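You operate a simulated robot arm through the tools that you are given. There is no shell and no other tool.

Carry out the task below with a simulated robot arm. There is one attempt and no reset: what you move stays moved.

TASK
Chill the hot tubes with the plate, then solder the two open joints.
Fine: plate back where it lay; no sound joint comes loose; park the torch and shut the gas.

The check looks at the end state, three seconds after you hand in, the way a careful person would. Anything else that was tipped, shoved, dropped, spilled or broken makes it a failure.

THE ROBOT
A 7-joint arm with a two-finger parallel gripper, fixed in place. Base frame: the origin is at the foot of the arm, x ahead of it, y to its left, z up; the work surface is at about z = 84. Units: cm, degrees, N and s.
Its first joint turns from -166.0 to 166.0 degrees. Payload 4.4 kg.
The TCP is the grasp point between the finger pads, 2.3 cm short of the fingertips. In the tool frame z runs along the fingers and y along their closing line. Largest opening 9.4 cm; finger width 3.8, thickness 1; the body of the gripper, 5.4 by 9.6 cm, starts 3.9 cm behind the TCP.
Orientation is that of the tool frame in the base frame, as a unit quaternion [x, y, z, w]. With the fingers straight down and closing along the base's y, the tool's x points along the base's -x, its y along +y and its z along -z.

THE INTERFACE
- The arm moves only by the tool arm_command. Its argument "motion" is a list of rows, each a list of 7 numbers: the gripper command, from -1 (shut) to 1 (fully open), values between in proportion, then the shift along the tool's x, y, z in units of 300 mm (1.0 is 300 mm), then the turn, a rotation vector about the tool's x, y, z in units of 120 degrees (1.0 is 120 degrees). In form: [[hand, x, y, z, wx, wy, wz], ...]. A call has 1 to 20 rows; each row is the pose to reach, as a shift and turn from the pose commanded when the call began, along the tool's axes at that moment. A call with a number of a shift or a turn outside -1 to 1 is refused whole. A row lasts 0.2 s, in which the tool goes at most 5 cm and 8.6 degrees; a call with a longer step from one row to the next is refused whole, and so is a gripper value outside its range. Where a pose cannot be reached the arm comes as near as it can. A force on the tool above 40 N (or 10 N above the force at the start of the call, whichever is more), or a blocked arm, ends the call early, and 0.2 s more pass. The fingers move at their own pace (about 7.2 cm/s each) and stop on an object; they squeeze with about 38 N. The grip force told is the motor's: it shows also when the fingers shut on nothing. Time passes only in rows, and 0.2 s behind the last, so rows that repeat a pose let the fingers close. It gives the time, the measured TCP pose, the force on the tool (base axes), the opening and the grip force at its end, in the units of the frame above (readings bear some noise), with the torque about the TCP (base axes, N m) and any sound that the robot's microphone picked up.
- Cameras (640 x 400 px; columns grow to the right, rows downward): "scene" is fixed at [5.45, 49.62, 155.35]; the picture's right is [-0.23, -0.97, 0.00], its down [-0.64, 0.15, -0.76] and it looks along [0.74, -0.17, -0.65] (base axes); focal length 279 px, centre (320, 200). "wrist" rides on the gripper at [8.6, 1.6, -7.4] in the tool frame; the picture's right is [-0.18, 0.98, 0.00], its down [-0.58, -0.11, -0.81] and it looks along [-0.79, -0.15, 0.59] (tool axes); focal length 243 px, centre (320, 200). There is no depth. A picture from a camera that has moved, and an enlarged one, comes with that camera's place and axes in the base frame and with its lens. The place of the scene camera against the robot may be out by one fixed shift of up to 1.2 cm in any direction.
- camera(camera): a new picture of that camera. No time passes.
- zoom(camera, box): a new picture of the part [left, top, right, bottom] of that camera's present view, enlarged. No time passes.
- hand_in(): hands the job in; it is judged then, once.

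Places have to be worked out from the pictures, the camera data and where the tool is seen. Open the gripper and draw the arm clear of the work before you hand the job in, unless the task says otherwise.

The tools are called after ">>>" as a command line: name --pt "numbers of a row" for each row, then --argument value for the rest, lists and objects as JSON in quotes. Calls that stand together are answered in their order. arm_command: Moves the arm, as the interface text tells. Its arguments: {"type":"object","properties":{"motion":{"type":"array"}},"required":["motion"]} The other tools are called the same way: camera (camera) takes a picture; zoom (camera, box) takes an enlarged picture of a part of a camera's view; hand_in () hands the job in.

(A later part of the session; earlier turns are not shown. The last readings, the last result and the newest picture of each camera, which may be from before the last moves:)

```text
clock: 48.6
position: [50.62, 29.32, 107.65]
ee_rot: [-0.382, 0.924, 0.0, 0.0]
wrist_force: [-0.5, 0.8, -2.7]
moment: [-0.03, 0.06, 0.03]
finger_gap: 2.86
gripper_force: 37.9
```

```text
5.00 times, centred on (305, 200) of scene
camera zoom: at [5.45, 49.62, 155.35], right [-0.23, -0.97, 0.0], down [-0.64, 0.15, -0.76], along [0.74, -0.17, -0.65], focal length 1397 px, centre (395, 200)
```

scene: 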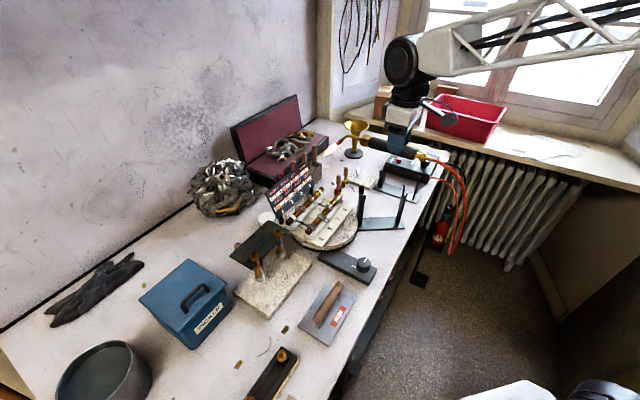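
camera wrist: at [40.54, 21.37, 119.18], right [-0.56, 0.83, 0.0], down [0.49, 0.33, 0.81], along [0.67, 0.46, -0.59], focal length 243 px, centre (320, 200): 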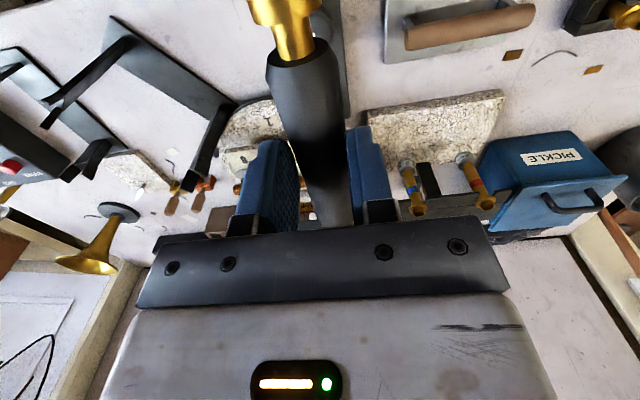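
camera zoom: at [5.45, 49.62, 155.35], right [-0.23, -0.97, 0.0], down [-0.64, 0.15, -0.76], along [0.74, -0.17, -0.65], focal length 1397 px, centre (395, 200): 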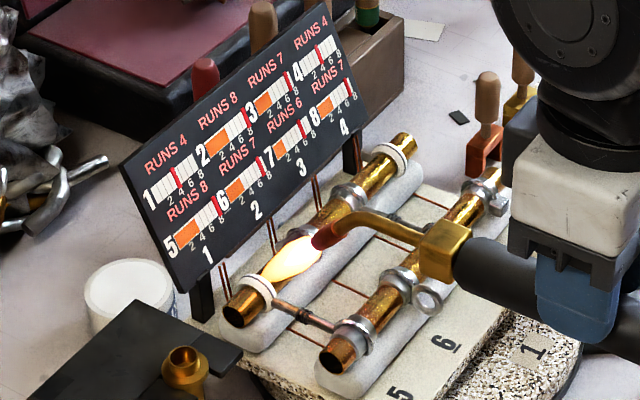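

The flame tip is just at joint 1's ring and the bar still reads 0. Advancing 2 cm further along the axis, with a brief hold.

>>> arm_command --pt "-1 -0.022 0 0.025 0 0 0" --pt "-1 -0.044 0 0.05 0 0 0"

>>> zoom --camera "scene" --box '[265, 160, 345, 240]'

```text
clock: 49.2
position: [51.78, 30.37, 105.88]
ee_rot: [-0.382, 0.924, 0.0, 0.0]
wrist_force: [-0.4, 0.0, -2.5]
moment: [-0.07, 0.01, 0.01]
finger_gap: 2.84
gripper_force: 38.3
```

```text
5.00 times, centred on (305, 200) of scene
camera zoom: at [5.45, 49.62, 155.35], right [-0.23, -0.97, 0.0], down [-0.64, 0.15, -0.76], along [0.74, -0.17, -0.65], focal length 1397 px, centre (395, 200)
```

zoom: 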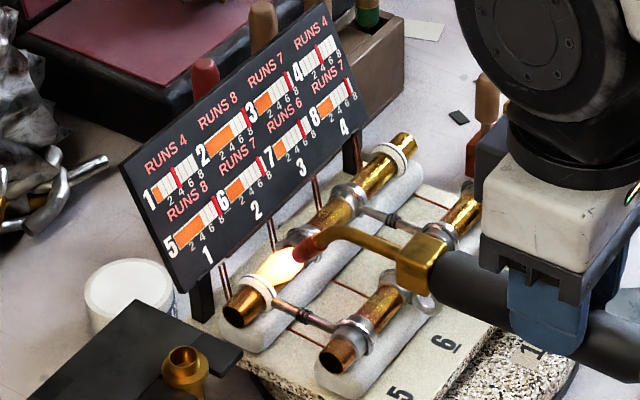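

Bar 1 starts to rise. I'll read the board closely.

>>> zoom --camera "scene" --box '[268, 163, 316, 211]'

>>> zoom --camera "scene" --box '[280, 200, 312, 228]'

```text
8.33 times, centred on (292, 187) of scene
camera zoom: at [5.45, 49.62, 155.35], right [-0.23, -0.97, 0.0], down [-0.64, 0.15, -0.76], along [0.74, -0.17, -0.65], focal length 2328 px, centre (553, 308)
```

zoom: 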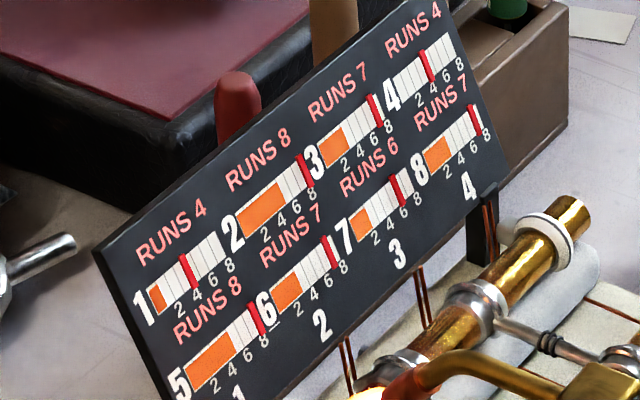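

```text
14.29 times, centred on (296, 214) of scene
camera zoom: at [5.45, 49.62, 155.35], right [-0.23, -0.97, 0.0], down [-0.64, 0.15, -0.76], along [0.74, -0.17, -0.65], focal length 3991 px, centre (663, 0)
```

zoom: 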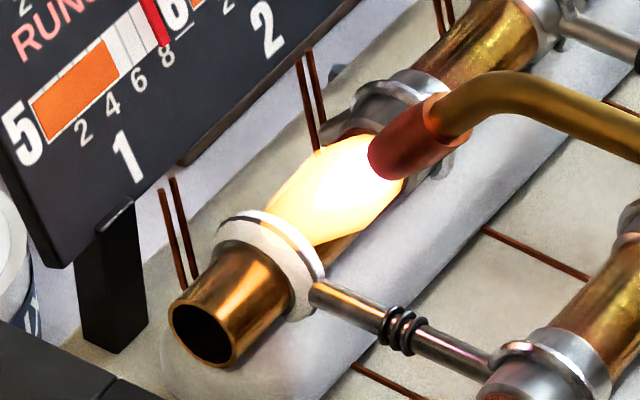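

>>> zoom --camera "scene" --box '[278, 190, 302, 212]'

>>> zoom --camera "scene" --box '[276, 178, 304, 200]'

>>> zoom --camera "scene" --box '[296, 163, 324, 185]'

```text
16.00 times, centred on (290, 201) of scene
camera zoom: at [5.45, 49.62, 155.35], right [-0.23, -0.97, 0.0], down [-0.64, 0.15, -0.76], along [0.74, -0.17, -0.65], focal length 4470 px, centre (800, 184)
```

zoom: 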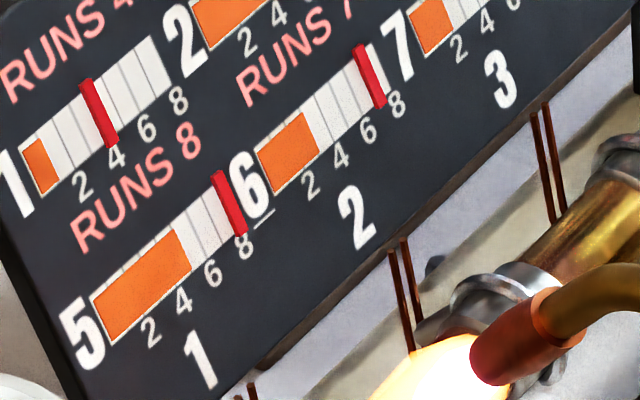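

```text
16.00 times, centred on (290, 189) of scene
camera zoom: at [5.45, 49.62, 155.35], right [-0.23, -0.97, 0.0], down [-0.64, 0.15, -0.76], along [0.74, -0.17, -0.65], focal length 4470 px, centre (800, 376)
```

zoom: 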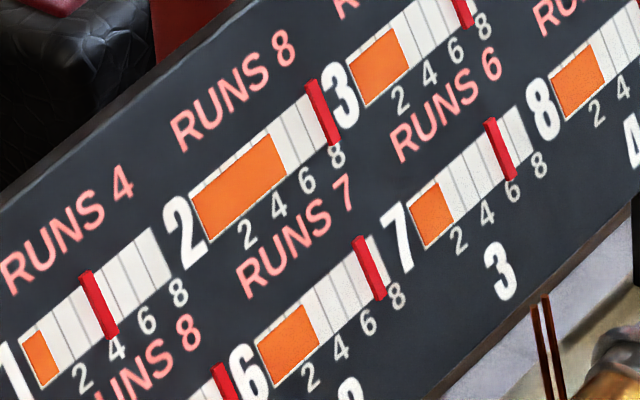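

```text
16.00 times, centred on (310, 174) of scene
camera zoom: at [5.45, 49.62, 155.35], right [-0.23, -0.97, 0.0], down [-0.64, 0.15, -0.76], along [0.74, -0.17, -0.65], focal length 4470 px, centre (480, 616)
```

zoom: 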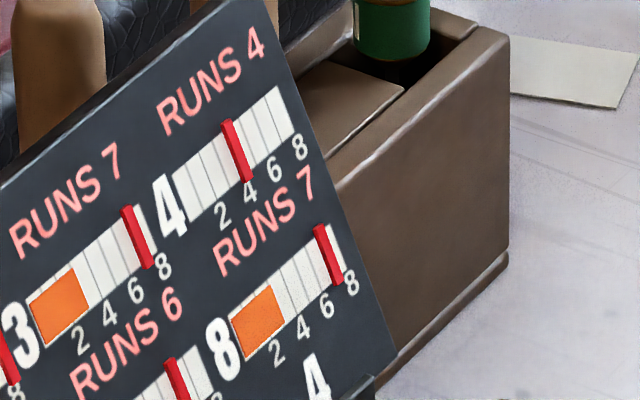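

Precise reading: joint 1 ≈1.35, neighbours 2 and 5 rose from 4 to ≈5.1, others unchanged. At that ratio joint 1 reaches 4 with 2 and 5 near 7 (limit 8), so I'll heat in very short pulses and check each time.

>>> arm_command --pt "-1 -0.005 0 0.006 0 0 0"

>>> zoom --camera "scene" --box '[276, 183, 304, 205]'

>>> zoom --camera "scene" --box '[268, 163, 316, 223]'

```text
clock: 49.6
position: [51.74, 30.56, 105.72]
ee_rot: [-0.382, 0.924, 0.0, 0.0]
wrist_force: [-0.7, -0.1, -2.5]
moment: [-0.03, 0.04, 0.01]
finger_gap: 2.84
gripper_force: 38.2
```

```text
16.00 times, centred on (290, 194) of scene
camera zoom: at [5.45, 49.62, 155.35], right [-0.23, -0.97, 0.0], down [-0.64, 0.15, -0.76], along [0.74, -0.17, -0.65], focal length 4470 px, centre (800, 296)
```

zoom: 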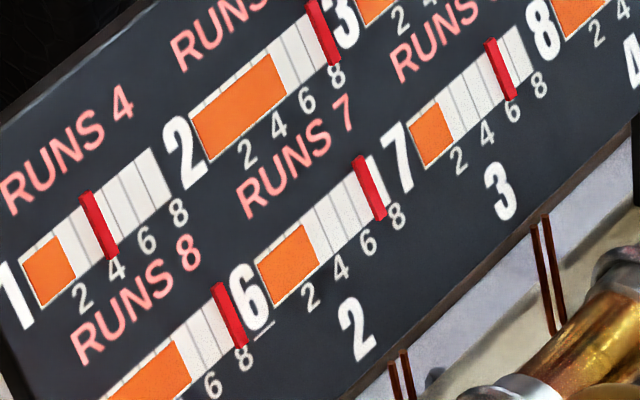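

```text
6.67 times, centred on (292, 193) of scene
camera zoom: at [5.45, 49.62, 155.35], right [-0.23, -0.97, 0.0], down [-0.64, 0.15, -0.76], along [0.74, -0.17, -0.65], focal length 1863 px, centre (507, 247)
```

zoom: 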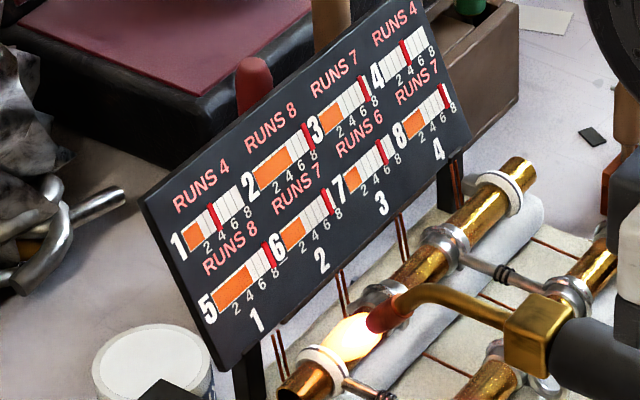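

Joint 1 is at ≈2.3 while 2 and 5 have not changed. Another pulse.

>>> arm_command --pt "-1 0 0 0 0 0 0"

>>> zoom --camera "scene" --box '[276, 183, 304, 205]'

>>> zoom --camera "scene" --box '[278, 192, 318, 224]'

```text
clock: 50.0
position: [51.81, 30.56, 105.75]
ee_rot: [-0.382, 0.924, 0.0, 0.001]
wrist_force: [-0.5, -0.1, -2.3]
moment: [-0.04, 0.09, 0.0]
finger_gap: 2.83
gripper_force: 37.8
```

```text
16.00 times, centred on (290, 194) of scene
camera zoom: at [5.45, 49.62, 155.35], right [-0.23, -0.97, 0.0], down [-0.64, 0.15, -0.76], along [0.74, -0.17, -0.65], focal length 4470 px, centre (800, 296)
```

zoom: 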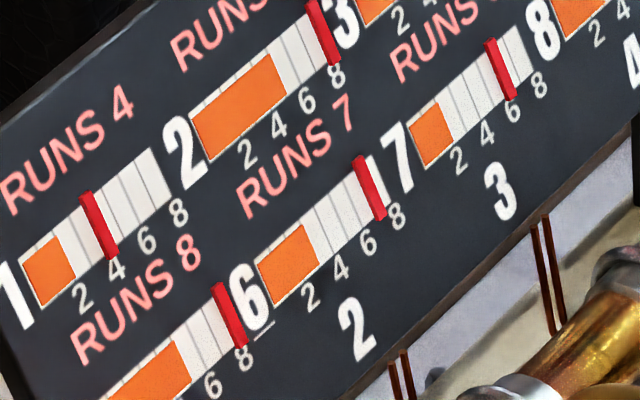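

```text
12.50 times, centred on (298, 208) of scene
camera zoom: at [5.45, 49.62, 155.35], right [-0.23, -0.97, 0.0], down [-0.64, 0.15, -0.76], along [0.74, -0.17, -0.65], focal length 3492 px, centre (595, 100)
```

zoom: 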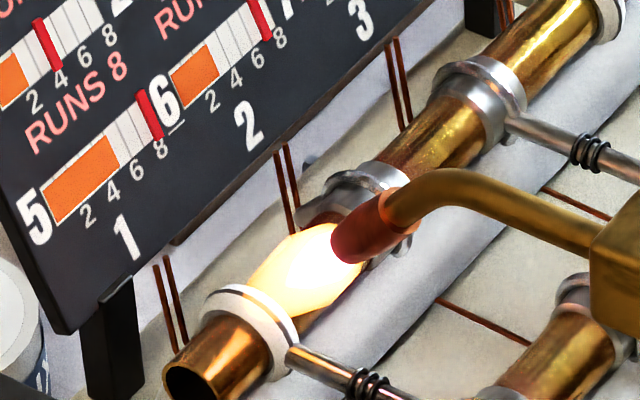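

No change in that 0.4 s, so the heat rises in steps. Another short pulse.

>>> arm_command --pt "-1 0 0 0 0 0 0"

>>> zoom --camera "scene" --box '[276, 183, 304, 205]'

>>> zoom --camera "scene" --box '[278, 192, 318, 224]'

```text
clock: 50.4
position: [51.93, 30.44, 105.72]
ee_rot: [-0.383, 0.924, -0.001, 0.0]
wrist_force: [0.7, 1.3, -2.5]
moment: [-0.08, 0.0, -0.01]
finger_gap: 2.85
gripper_force: 37.5
```

```text
16.00 times, centred on (290, 194) of scene
camera zoom: at [5.45, 49.62, 155.35], right [-0.23, -0.97, 0.0], down [-0.64, 0.15, -0.76], along [0.74, -0.17, -0.65], focal length 4470 px, centre (800, 296)
```

zoom: 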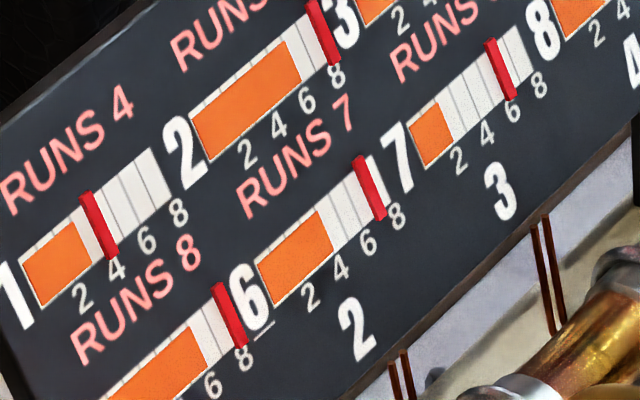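

```text
12.50 times, centred on (298, 208) of scene
camera zoom: at [5.45, 49.62, 155.35], right [-0.23, -0.97, 0.0], down [-0.64, 0.15, -0.76], along [0.74, -0.17, -0.65], focal length 3492 px, centre (595, 100)
```

zoom: 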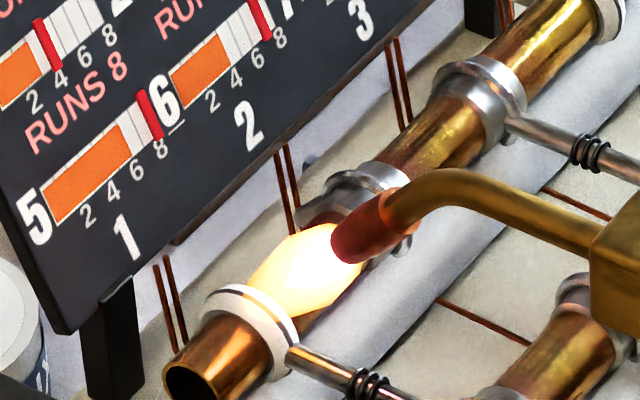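

Joint 1 now at 3; joints 2 and 5 at 6 (limit 8), joint 6 at 4 (limit 7). One more step should make joint 1 run — another single pulse.

>>> arm_command --pt "-1 0 0 0 0 0 0"

>>> zoom --camera "scene" --box '[276, 183, 304, 205]'

>>> zoom --camera "scene" --box '[278, 192, 318, 224]'

```text
clock: 50.8
position: [51.77, 30.59, 105.8]
ee_rot: [-0.383, 0.924, 0.0, 0.0]
wrist_force: [-0.2, 0.1, -1.4]
moment: [-0.05, 0.04, 0.0]
finger_gap: 2.86
gripper_force: 37.4
```

```text
16.00 times, centred on (290, 194) of scene
camera zoom: at [5.45, 49.62, 155.35], right [-0.23, -0.97, 0.0], down [-0.64, 0.15, -0.76], along [0.74, -0.17, -0.65], focal length 4470 px, centre (800, 296)
```

zoom: 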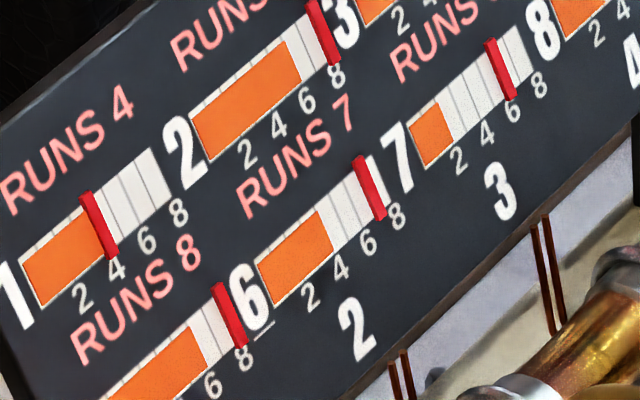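

```text
12.50 times, centred on (298, 208) of scene
camera zoom: at [5.45, 49.62, 155.35], right [-0.23, -0.97, 0.0], down [-0.64, 0.15, -0.76], along [0.74, -0.17, -0.65], focal length 3492 px, centre (595, 100)
```

zoom: 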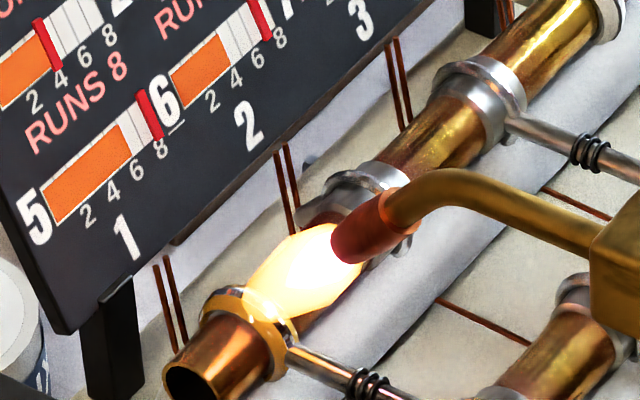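

Joint 1 reached 4 and its ring turned to bright solder. Retreating at once along the flame axis.

>>> arm_command --pt "-1 0.105 0 -0.122 0 0 0" --pt "-1 0.21 0 -0.244 0 0 0" --pt "-1 0.25 0 -0.39 0 0 0" --pt "-1 0.25 0 -0.53 0 0 0"

>>> zoom --camera "scene" --box '[268, 163, 316, 211]'

>>> zoom --camera "scene" --box '[265, 150, 365, 230]'

```text
clock: 51.8
position: [46.36, 25.18, 121.72]
ee_rot: [-0.383, 0.924, -0.001, 0.0]
wrist_force: [-0.6, 0.3, -3.7]
moment: [-0.03, 0.03, -0.02]
finger_gap: 2.86
gripper_force: 38.3
```

```text
8.33 times, centred on (292, 187) of scene
camera zoom: at [5.45, 49.62, 155.35], right [-0.23, -0.97, 0.0], down [-0.64, 0.15, -0.76], along [0.74, -0.17, -0.65], focal length 2328 px, centre (553, 308)
```

zoom: 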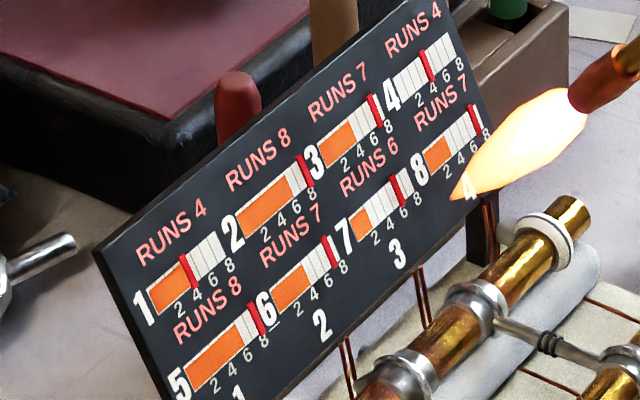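

```text
5.00 times, centred on (315, 190) of scene
camera zoom: at [5.45, 49.62, 155.35], right [-0.23, -0.97, 0.0], down [-0.64, 0.15, -0.76], along [0.74, -0.17, -0.65], focal length 1397 px, centre (345, 250)
```

zoom: 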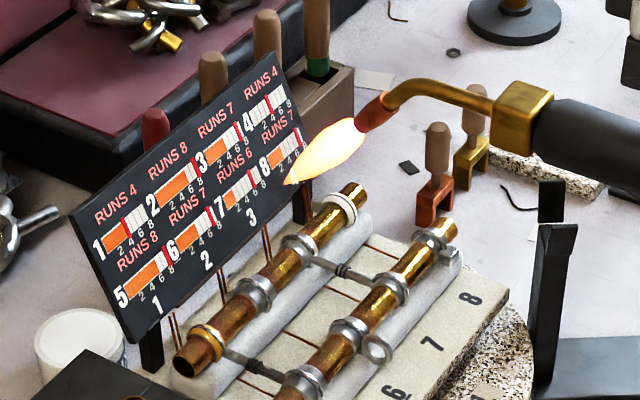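

>>> zoom --camera "scene" --box '[276, 178, 304, 200]'

>>> zoom --camera "scene" --box '[293, 163, 321, 185]'

>>> zoom --camera "scene" --box '[283, 205, 311, 227]'

```text
16.00 times, centred on (290, 189) of scene
camera zoom: at [5.45, 49.62, 155.35], right [-0.23, -0.97, 0.0], down [-0.64, 0.15, -0.76], along [0.74, -0.17, -0.65], focal length 4470 px, centre (800, 376)
```

zoom: 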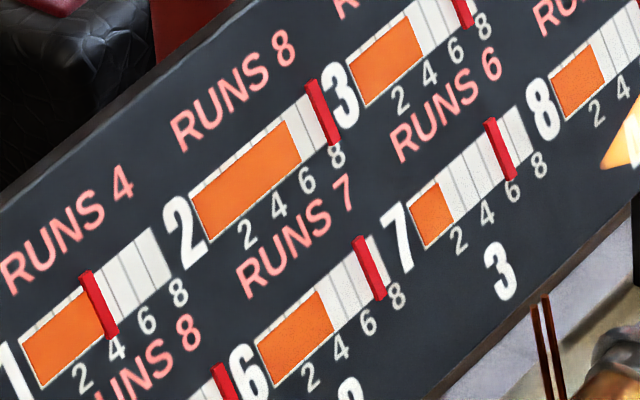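

```text
16.00 times, centred on (307, 174) of scene
camera zoom: at [5.45, 49.62, 155.35], right [-0.23, -0.97, 0.0], down [-0.64, 0.15, -0.76], along [0.74, -0.17, -0.65], focal length 4470 px, centre (528, 616)
```

zoom: 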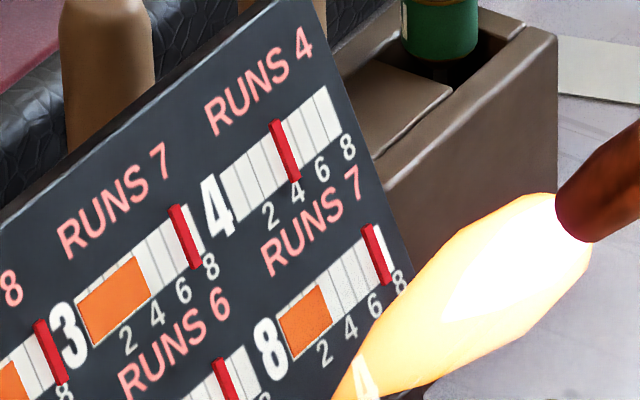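

```text
16.00 times, centred on (297, 216) of scene
camera zoom: at [5.45, 49.62, 155.35], right [-0.23, -0.97, 0.0], down [-0.64, 0.15, -0.76], along [0.74, -0.17, -0.65], focal length 4470 px, centre (688, -56)
```

zoom: 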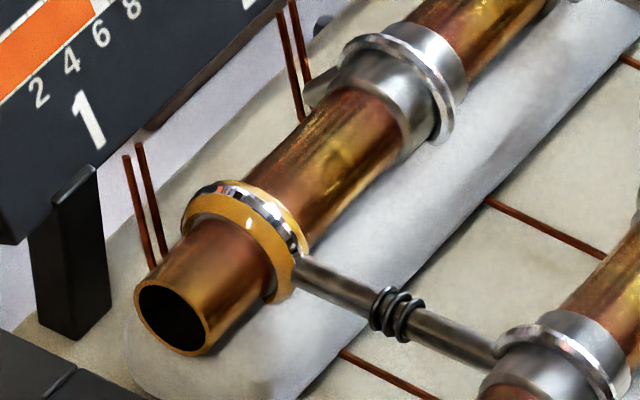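

Levels now: 1→4 (soldered), 2→6/8, 3→4/7, 5→6/8, 6→4/7, 7→2/6, 8→3/7, 4→0. Same pattern at joint 4 keeps everything below its mark. I'll shift across, high, to the retreat pose for joint 4.

>>> arm_command --pt "-1 -0.005 -0.13 0 0 0 0" --pt "-1 -0.012 -0.27 0 0 0 0" --pt "-1 -0.02 -0.4 0.03 0 0 0" --pt "-1 -0.025 -0.49 0.12 0 0 0" --pt "-1 -0.027 -0.522 0.22 0 0 0" --pt "-1 -0.027 -0.522 0.28 0 0 0"

>>> zoom --camera "scene" --box '[280, 140, 400, 240]'

>>> zoom --camera "scene" --box '[268, 163, 316, 211]'

```text
clock: 53.2
position: [58.05, 14.6, 113.29]
ee_rot: [-0.382, 0.924, 0.0, 0.0]
wrist_force: [0.1, 0.4, -2.8]
moment: [-0.04, 0.03, -0.03]
finger_gap: 2.84
gripper_force: 37.7
```

```text
4.00 times, centred on (340, 190) of scene
camera zoom: at [5.45, 49.62, 155.35], right [-0.23, -0.97, 0.0], down [-0.64, 0.15, -0.76], along [0.74, -0.17, -0.65], focal length 1118 px, centre (240, 240)
```

zoom: 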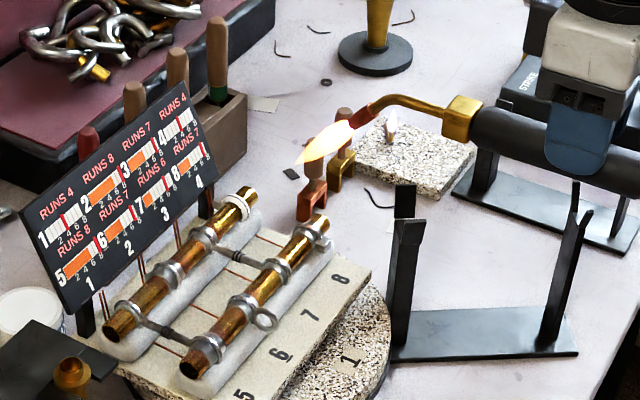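

```text
8.33 times, centred on (292, 187) of scene
camera zoom: at [5.45, 49.62, 155.35], right [-0.23, -0.97, 0.0], down [-0.64, 0.15, -0.76], along [0.74, -0.17, -0.65], focal length 2328 px, centre (553, 308)
```

zoom: 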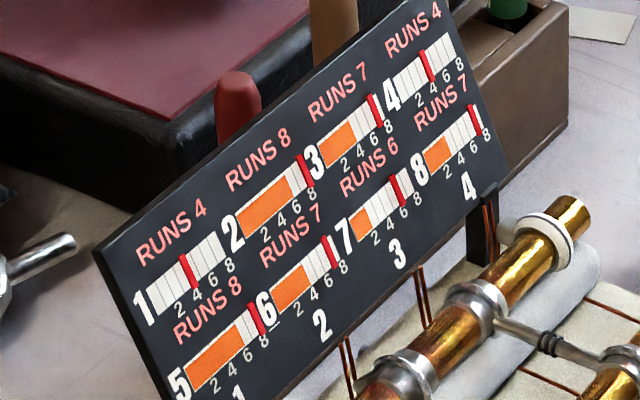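

Joint 1's bar fell to 0 after soldering, and the ring is bright metal. The flame points at joint 4; I'll advance 6 cm along the flame axis and check alignment.

>>> arm_command --pt "-1 -0.04 0 0.046 0 0 0" --pt "-1 -0.09 0 0.104 0 0 0" --pt "-1 -0.131 0 0.151 0 0 0"

>>> zoom --camera "scene" --box '[280, 150, 360, 230]'

>>> zoom --camera "scene" --box '[293, 163, 321, 185]'

```text
clock: 54.0
position: [60.97, 17.56, 108.7]
ee_rot: [-0.383, 0.924, 0.0, 0.0]
wrist_force: [0.5, -0.5, -3.2]
moment: [-0.03, 0.04, 0.02]
finger_gap: 2.86
gripper_force: 38.0
```

```text
5.00 times, centred on (320, 190) of scene
camera zoom: at [5.45, 49.62, 155.35], right [-0.23, -0.97, 0.0], down [-0.64, 0.15, -0.76], along [0.74, -0.17, -0.65], focal length 1397 px, centre (320, 250)
```

zoom: 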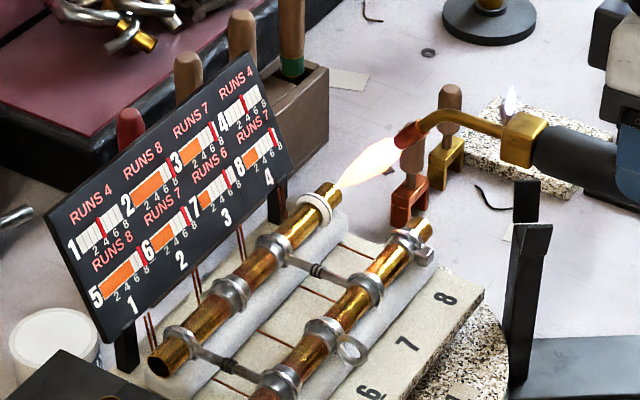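

```text
16.00 times, centred on (307, 174) of scene
camera zoom: at [5.45, 49.62, 155.35], right [-0.23, -0.97, 0.0], down [-0.64, 0.15, -0.76], along [0.74, -0.17, -0.65], focal length 4470 px, centre (528, 616)
```

zoom: 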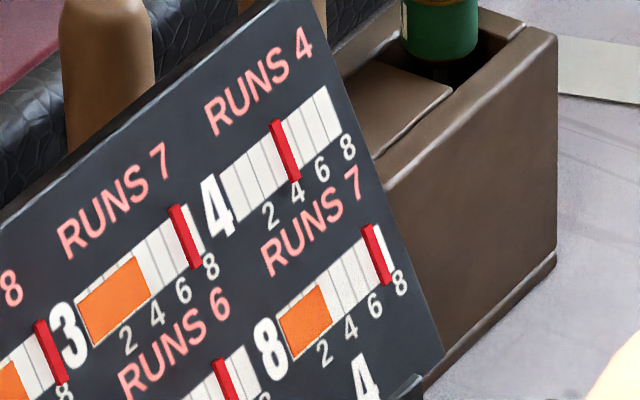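

Flame and ring 4 are lined up the same way as before, just ~1.75 cm further back. I'll advance 2 cm with a 3 mm lateral trim.

>>> arm_command --pt "-1 -0.05 0.006 0.045 0 0 0"

>>> zoom --camera "scene" --box '[280, 150, 360, 230]'

>>> zoom --camera "scene" --box '[293, 163, 321, 185]'

```text
clock: 54.4
position: [61.82, 18.45, 107.44]
ee_rot: [-0.382, 0.924, 0.0, 0.0]
wrist_force: [0.7, 0.4, -2.7]
moment: [-0.03, 0.04, -0.01]
finger_gap: 2.84
gripper_force: 38.5
```

```text
5.00 times, centred on (320, 190) of scene
camera zoom: at [5.45, 49.62, 155.35], right [-0.23, -0.97, 0.0], down [-0.64, 0.15, -0.76], along [0.74, -0.17, -0.65], focal length 1397 px, centre (320, 250)
```

zoom: 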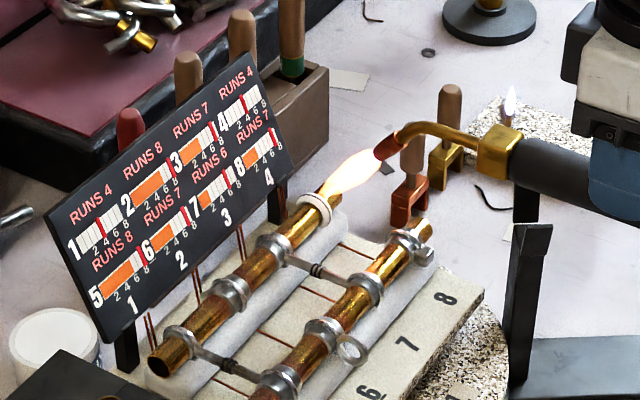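

```text
16.00 times, centred on (307, 174) of scene
camera zoom: at [5.45, 49.62, 155.35], right [-0.23, -0.97, 0.0], down [-0.64, 0.15, -0.76], along [0.74, -0.17, -0.65], focal length 4470 px, centre (528, 616)
```

zoom: 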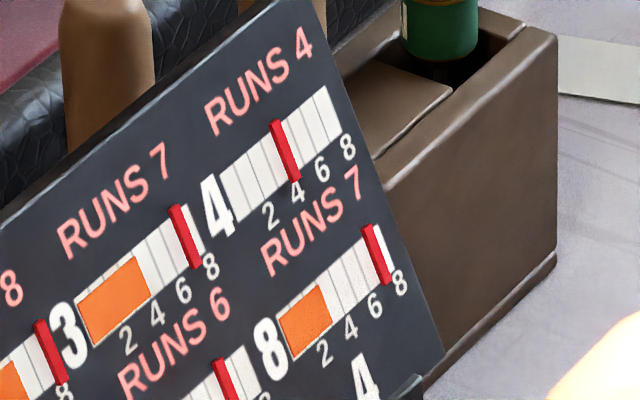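

Flame tip is just reaching ring 4; no heat registered yet. Advancing ~1.8 cm more for the first pulse.

>>> arm_command --pt "-1 -0.02 0 0.022 0 0 0" --pt "-1 -0.04 0 0.046 0 0 0"

>>> zoom --camera "scene" --box '[280, 150, 360, 230]'

>>> zoom --camera "scene" --box '[293, 163, 321, 185]'

>>> zoom --camera "scene" --box '[276, 178, 304, 200]'

```text
clock: 55.0
position: [62.62, 19.49, 105.98]
ee_rot: [-0.383, 0.924, 0.0, -0.001]
wrist_force: [0.0, -0.4, -1.8]
moment: [-0.04, 0.03, -0.01]
finger_gap: 2.85
gripper_force: 38.2
```

```text
5.00 times, centred on (320, 190) of scene
camera zoom: at [5.45, 49.62, 155.35], right [-0.23, -0.97, 0.0], down [-0.64, 0.15, -0.76], along [0.74, -0.17, -0.65], focal length 1397 px, centre (320, 250)
```

zoom: 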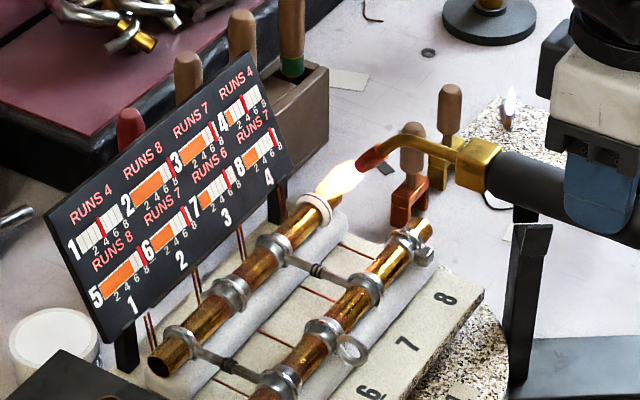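

```text
16.00 times, centred on (307, 174) of scene
camera zoom: at [5.45, 49.62, 155.35], right [-0.23, -0.97, 0.0], down [-0.64, 0.15, -0.76], along [0.74, -0.17, -0.65], focal length 4470 px, centre (528, 616)
```

zoom: 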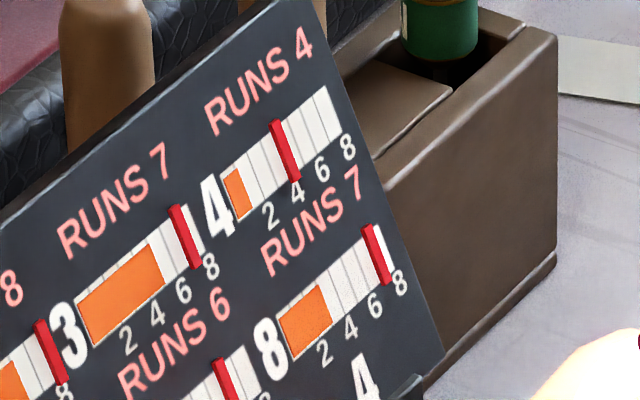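

```text
16.00 times, centred on (290, 189) of scene
camera zoom: at [5.45, 49.62, 155.35], right [-0.23, -0.97, 0.0], down [-0.64, 0.15, -0.76], along [0.74, -0.17, -0.65], focal length 4470 px, centre (800, 376)
```

zoom: 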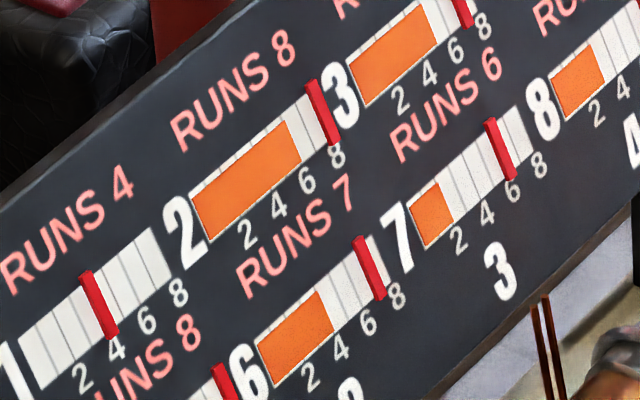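

Joint 4 at 1, joint 3 at 5/7, others unchanged – same pattern. Pulse again.

>>> arm_command --pt "-1 0 0 0 0 0 0"

>>> zoom --camera "scene" --box '[293, 163, 321, 185]'

>>> zoom --camera "scene" --box '[276, 178, 304, 200]'

```text
clock: 55.4
position: [62.71, 19.48, 105.97]
ee_rot: [-0.382, 0.924, 0.0, 0.0]
wrist_force: [-0.2, 0.6, -2.4]
moment: [-0.02, 0.05, -0.01]
finger_gap: 2.84
gripper_force: 37.8
```

```text
16.00 times, centred on (307, 174) of scene
camera zoom: at [5.45, 49.62, 155.35], right [-0.23, -0.97, 0.0], down [-0.64, 0.15, -0.76], along [0.74, -0.17, -0.65], focal length 4470 px, centre (528, 616)
```

zoom: 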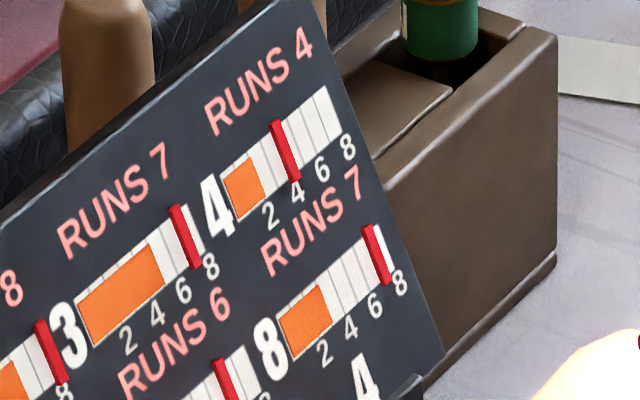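

```text
16.00 times, centred on (290, 189) of scene
camera zoom: at [5.45, 49.62, 155.35], right [-0.23, -0.97, 0.0], down [-0.64, 0.15, -0.76], along [0.74, -0.17, -0.65], focal length 4470 px, centre (800, 376)
```

zoom: 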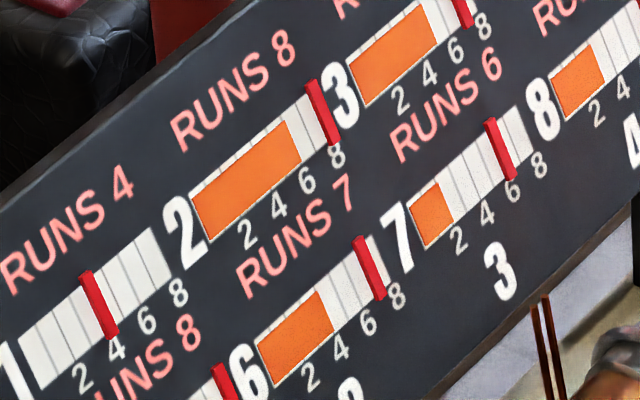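

Joint 4 at 2, joint 3 still 5. Another pulse.

>>> arm_command --pt "-1 0 0 0 0 0 0"

>>> zoom --camera "scene" --box '[293, 163, 321, 185]'

>>> zoom --camera "scene" --box '[276, 178, 304, 200]'

```text
clock: 55.8
position: [62.66, 19.5, 105.94]
ee_rot: [-0.382, 0.924, 0.0, 0.0]
wrist_force: [-0.8, 0.0, -2.9]
moment: [-0.05, 0.03, 0.0]
finger_gap: 2.86
gripper_force: 38.2
```

```text
16.00 times, centred on (307, 174) of scene
camera zoom: at [5.45, 49.62, 155.35], right [-0.23, -0.97, 0.0], down [-0.64, 0.15, -0.76], along [0.74, -0.17, -0.65], focal length 4470 px, centre (528, 616)
```

zoom: 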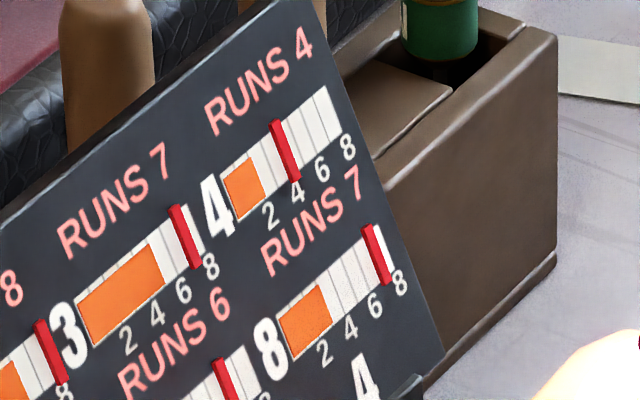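

```text
16.00 times, centred on (290, 189) of scene
camera zoom: at [5.45, 49.62, 155.35], right [-0.23, -0.97, 0.0], down [-0.64, 0.15, -0.76], along [0.74, -0.17, -0.65], focal length 4470 px, centre (800, 376)
```

zoom: 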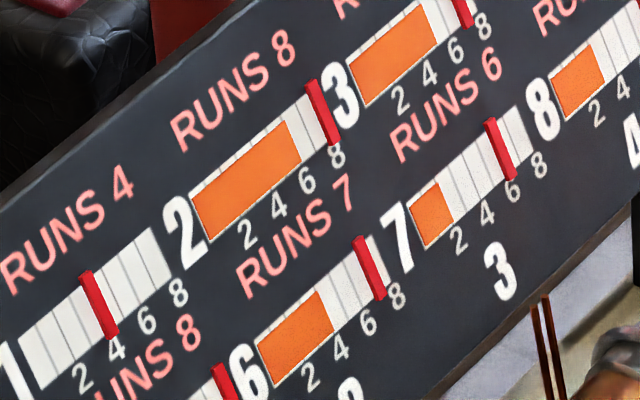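

No step yet (still 2). Continuing with single pulses.

>>> arm_command --pt "-1 0 0 0 0 0 0"

>>> zoom --camera "scene" --box '[293, 163, 321, 185]'

>>> zoom --camera "scene" --box '[276, 178, 304, 200]'

```text
clock: 56.2
position: [62.72, 19.57, 105.92]
ee_rot: [-0.383, 0.924, 0.0, 0.0]
wrist_force: [0.3, -0.5, -2.6]
moment: [-0.02, 0.02, 0.01]
finger_gap: 2.85
gripper_force: 38.3
```

```text
16.00 times, centred on (307, 174) of scene
camera zoom: at [5.45, 49.62, 155.35], right [-0.23, -0.97, 0.0], down [-0.64, 0.15, -0.76], along [0.74, -0.17, -0.65], focal length 4470 px, centre (528, 616)
```

zoom: 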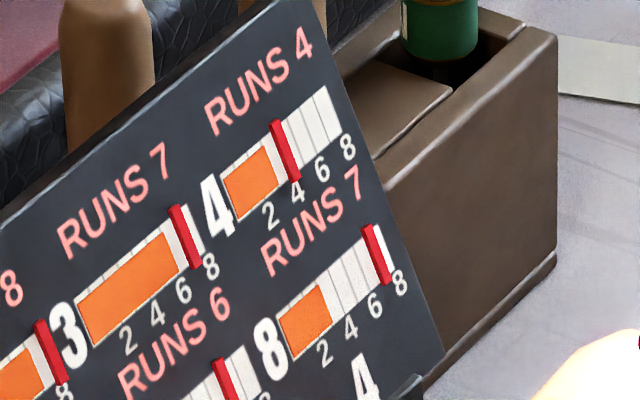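

```text
16.00 times, centred on (290, 189) of scene
camera zoom: at [5.45, 49.62, 155.35], right [-0.23, -0.97, 0.0], down [-0.64, 0.15, -0.76], along [0.74, -0.17, -0.65], focal length 4470 px, centre (800, 376)
```

zoom: 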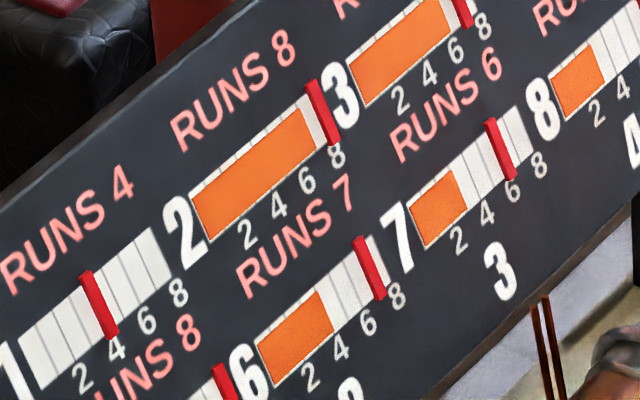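

Joint 4 at 3; joint 3 at 6/7, joint 2 at 7/8, joint 7 at 3/6. One last pulse should bring joint 4 to 4 (the fourth step did not touch neighbours last time), then I retreat instantly.

>>> arm_command --pt "-1 0 0 0 0 0 0"

>>> zoom --camera "scene" --box '[293, 163, 341, 205]'

>>> zoom --camera "scene" --box '[276, 178, 304, 200]'

```text
clock: 56.6
position: [62.68, 19.55, 106.0]
ee_rot: [-0.382, 0.924, 0.0, 0.0]
wrist_force: [0.8, 0.0, -2.1]
moment: [-0.05, 0.04, -0.04]
finger_gap: 2.85
gripper_force: 37.2
```

```text
9.52 times, centred on (317, 184) of scene
camera zoom: at [5.45, 49.62, 155.35], right [-0.23, -0.97, 0.0], down [-0.64, 0.15, -0.76], along [0.74, -0.17, -0.65], focal length 2661 px, centre (349, 352)
```

zoom: 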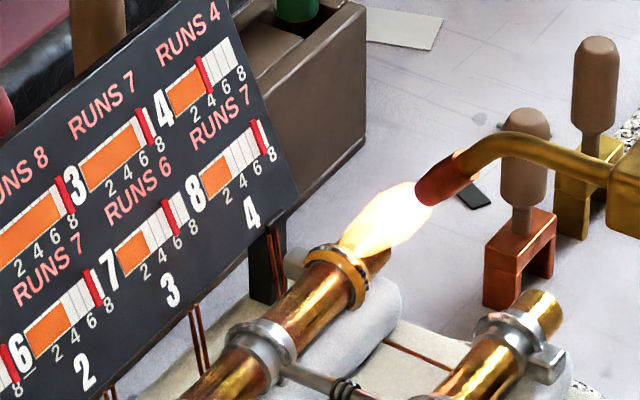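

```text
16.00 times, centred on (290, 189) of scene
camera zoom: at [5.45, 49.62, 155.35], right [-0.23, -0.97, 0.0], down [-0.64, 0.15, -0.76], along [0.74, -0.17, -0.65], focal length 4470 px, centre (800, 376)
```

zoom: 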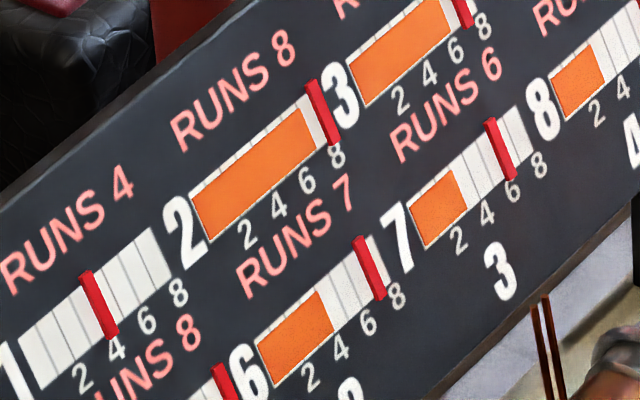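

Joint 4 reached 4 and its ring turned to metal; joints 3 (6) and 2 (7) are still under their marks. Retreating immediately.

>>> arm_command --pt "-1 0.105 0 -0.122 0 0 0" --pt "-1 0.21 0 -0.244 0 0 0" --pt "-1 0.25 0 -0.39 0 0 0" --pt "-1 0.25 0 -0.53 0 0 0"

>>> zoom --camera "scene" --box '[268, 163, 316, 211]'

>>> zoom --camera "scene" --box '[280, 165, 360, 235]'

```text
clock: 57.6
position: [57.33, 14.25, 122.13]
ee_rot: [-0.383, 0.924, 0.0, -0.001]
wrist_force: [0.2, -0.6, -2.7]
moment: [-0.03, 0.05, 0.04]
finger_gap: 2.84
gripper_force: 37.7
```

```text
8.33 times, centred on (292, 187) of scene
camera zoom: at [5.45, 49.62, 155.35], right [-0.23, -0.97, 0.0], down [-0.64, 0.15, -0.76], along [0.74, -0.17, -0.65], focal length 2328 px, centre (553, 308)
```

zoom: 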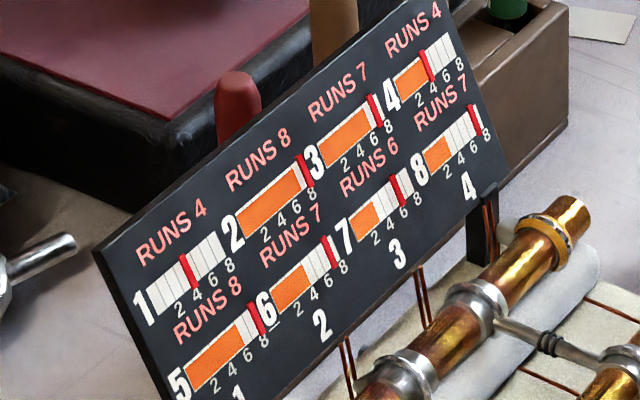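

```text
5.71 times, centred on (320, 200) of scene
camera zoom: at [5.45, 49.62, 155.35], right [-0.23, -0.97, 0.0], down [-0.64, 0.15, -0.76], along [0.74, -0.17, -0.65], focal length 1597 px, centre (320, 200)
```

zoom: 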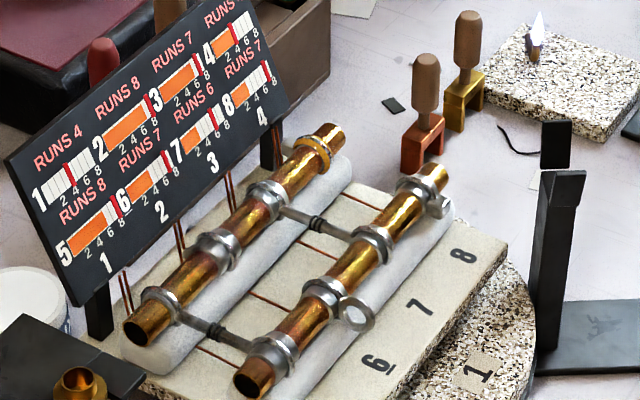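

Both open joints are now soldered. I'll carry the torch back, high, to right above its rest using the exact reverse of my commanded shifts.

>>> arm_command --pt "-1 -0.03 -0.1 0 0 0 0" --pt "-1 -0.065 -0.25 0 0 0 0" --pt "-1 -0.1 -0.4 0 0 0 0" --pt "-1 -0.14 -0.55 0 0 0 0" --pt "-1 -0.18 -0.7 0 0 0 0" --pt "-1 -0.215 -0.83 0 0 0 0" --pt "-1 -0.227 -0.91 0 0 0 0" --pt "-1 -0.227 -0.91 0.1 0 0 0" --pt "-1 -0.227 -0.91 0.24 0 0 0" --pt "-1 -0.227 -0.91 0.38 0 0 0" --pt "-1 -0.227 -0.91 0.52 0 0 0" --pt "-1 -0.227 -0.91 0.65 0 0 0" --pt "-1 -0.227 -0.91 0.75 0 0 0" --pt "-1 -0.227 -0.91 0.8 0 0 0" --pt "-1 -0.227 -0.91 0.8 0 0 0"

>>> zoom --camera "scene" --box '[350, 130, 440, 210]'

>>> zoom --camera "scene" --box '[268, 163, 338, 221]'

>>> camera --camera "wrist"

```text
clock: 60.8
position: [81.43, -0.52, 97.91]
ee_rot: [-0.383, 0.924, 0.0, -0.001]
wrist_force: [-0.2, 0.2, -2.6]
moment: [-0.03, 0.05, -0.03]
finger_gap: 2.84
gripper_force: 38.5
```

```text
5.00 times, centred on (395, 170) of scene
camera zoom: at [5.45, 49.62, 155.35], right [-0.23, -0.97, 0.0], down [-0.64, 0.15, -0.76], along [0.74, -0.17, -0.65], focal length 1397 px, centre (-55, 350)
```

zoom: 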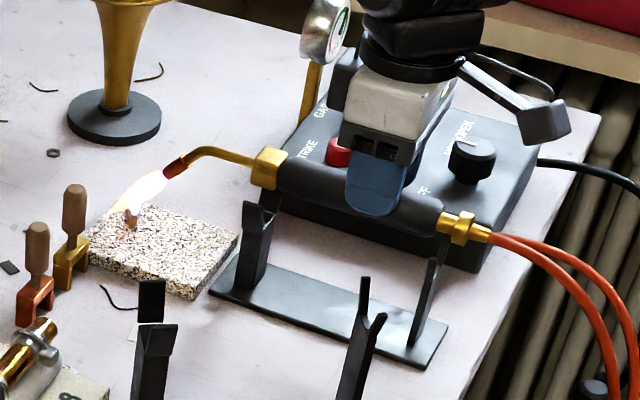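

```text
6.90 times, centred on (303, 192) of scene
camera zoom: at [5.45, 49.62, 155.35], right [-0.23, -0.97, 0.0], down [-0.64, 0.15, -0.76], along [0.74, -0.17, -0.65], focal length 1927 px, centre (437, 255)
```

zoom: 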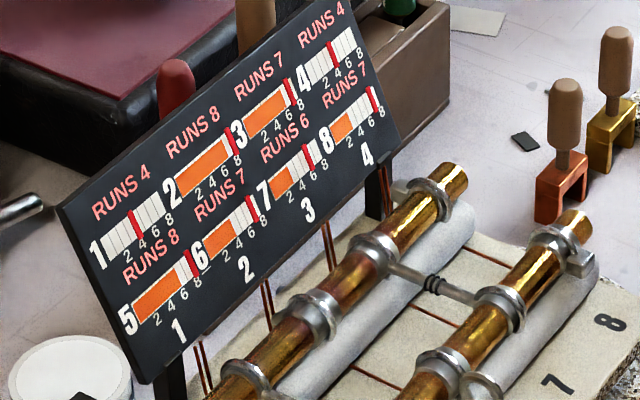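

```text
taken
camera wrist: at [74.06, -5.51, 105.37], right [-0.56, 0.83, 0.0], down [0.49, 0.33, 0.81], along [0.67, 0.46, -0.59], focal length 243 px, centre (320, 200)
```

wrist: 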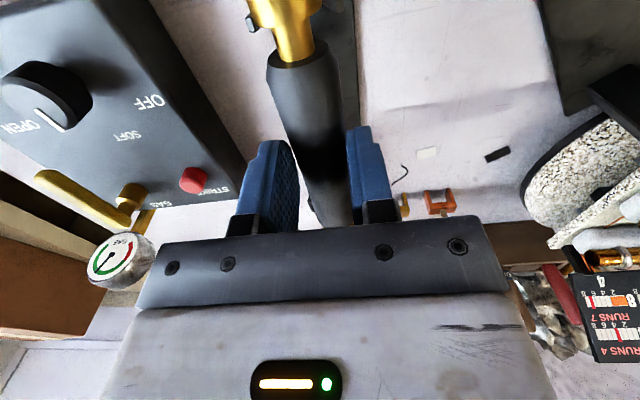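

Both rings are bright metal and all sound joints remain below their marks. The torch is over its forks in the same pose as when I lifted it; lowering the final 3.5 cm slowly.

>>> arm_command --pt "-1 0 0 0.03 0 0 0" --pt "-1 0 0 0.06 0 0 0" --pt "-1 0 0 0.085 0 0 0" --pt "-1 0 0 0.1 0 0 0" --pt "-1 0 0 0.108 0 0 0" --pt "-1 0 0 0.108 0 0 0"

>>> zoom --camera "scene" --box '[350, 130, 440, 210]'

```text
clock: 62.2
position: [81.61, -0.42, 94.76]
ee_rot: [-0.383, 0.924, 0.001, 0.0]
wrist_force: [-0.6, 0.0, -1.8]
moment: [0.0, 0.02, -0.01]
finger_gap: 2.82
gripper_force: 37.6
```

```text
5.00 times, centred on (395, 170) of scene
camera zoom: at [5.45, 49.62, 155.35], right [-0.23, -0.97, 0.0], down [-0.64, 0.15, -0.76], along [0.74, -0.17, -0.65], focal length 1397 px, centre (-55, 350)
```

zoom: 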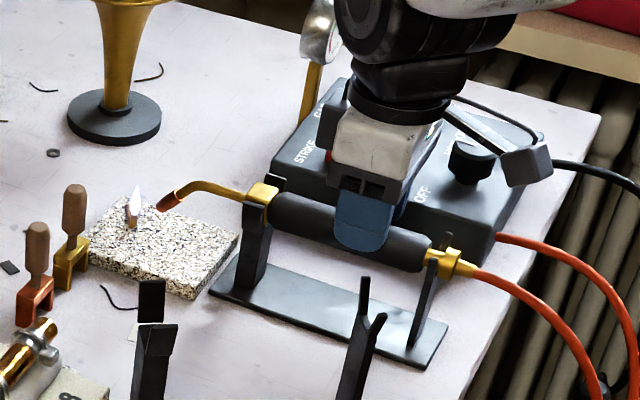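

The torch flame went out as it came into the rest. Lowering the last 2–3 mm until it's carried by the forks.

>>> arm_command --pt "-1 0 0 0.004 0 0 0" --pt "-1 0 0 0.007 0 0 0" --pt "-1 0 0 0.007 0 0 0"

```text
clock: 63.0
position: [81.49, -0.3, 94.5]
ee_rot: [-0.383, 0.924, 0.0, 0.0]
wrist_force: [0.3, 0.2, -2.1]
moment: [-0.03, 0.07, 0.02]
finger_gap: 2.84
gripper_force: 37.8
```

>>> arm_command --pt "-1 0 0 0.004 0 0 0" --pt "-1 0 0 0.008 0 0 0" --pt "-1 0 0 0.008 0 0 0"

>>> zoom --camera "scene" --box '[370, 150, 430, 210]'

```text
clock: 63.8
position: [81.47, -0.39, 94.49]
ee_rot: [-0.383, 0.924, -0.001, 0.001]
wrist_force: [2.2, 2.8, 8.3]
moment: [0.76, -0.59, -0.03]
finger_gap: 2.86
gripper_force: 37.9
```

```text
6.67 times, centred on (400, 180) of scene
camera zoom: at [5.45, 49.62, 155.35], right [-0.23, -0.97, 0.0], down [-0.64, 0.15, -0.76], along [0.74, -0.17, -0.65], focal length 1863 px, centre (-213, 333)
```

zoom: 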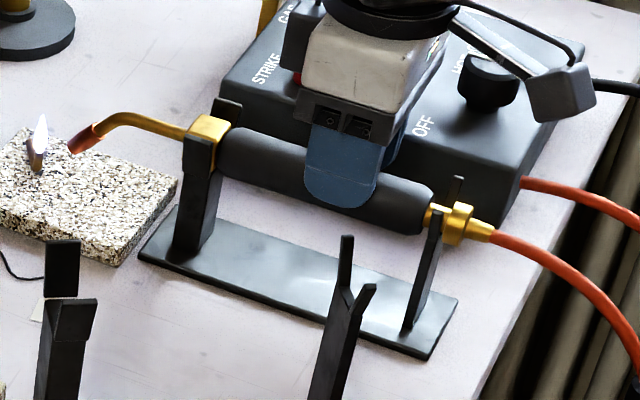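

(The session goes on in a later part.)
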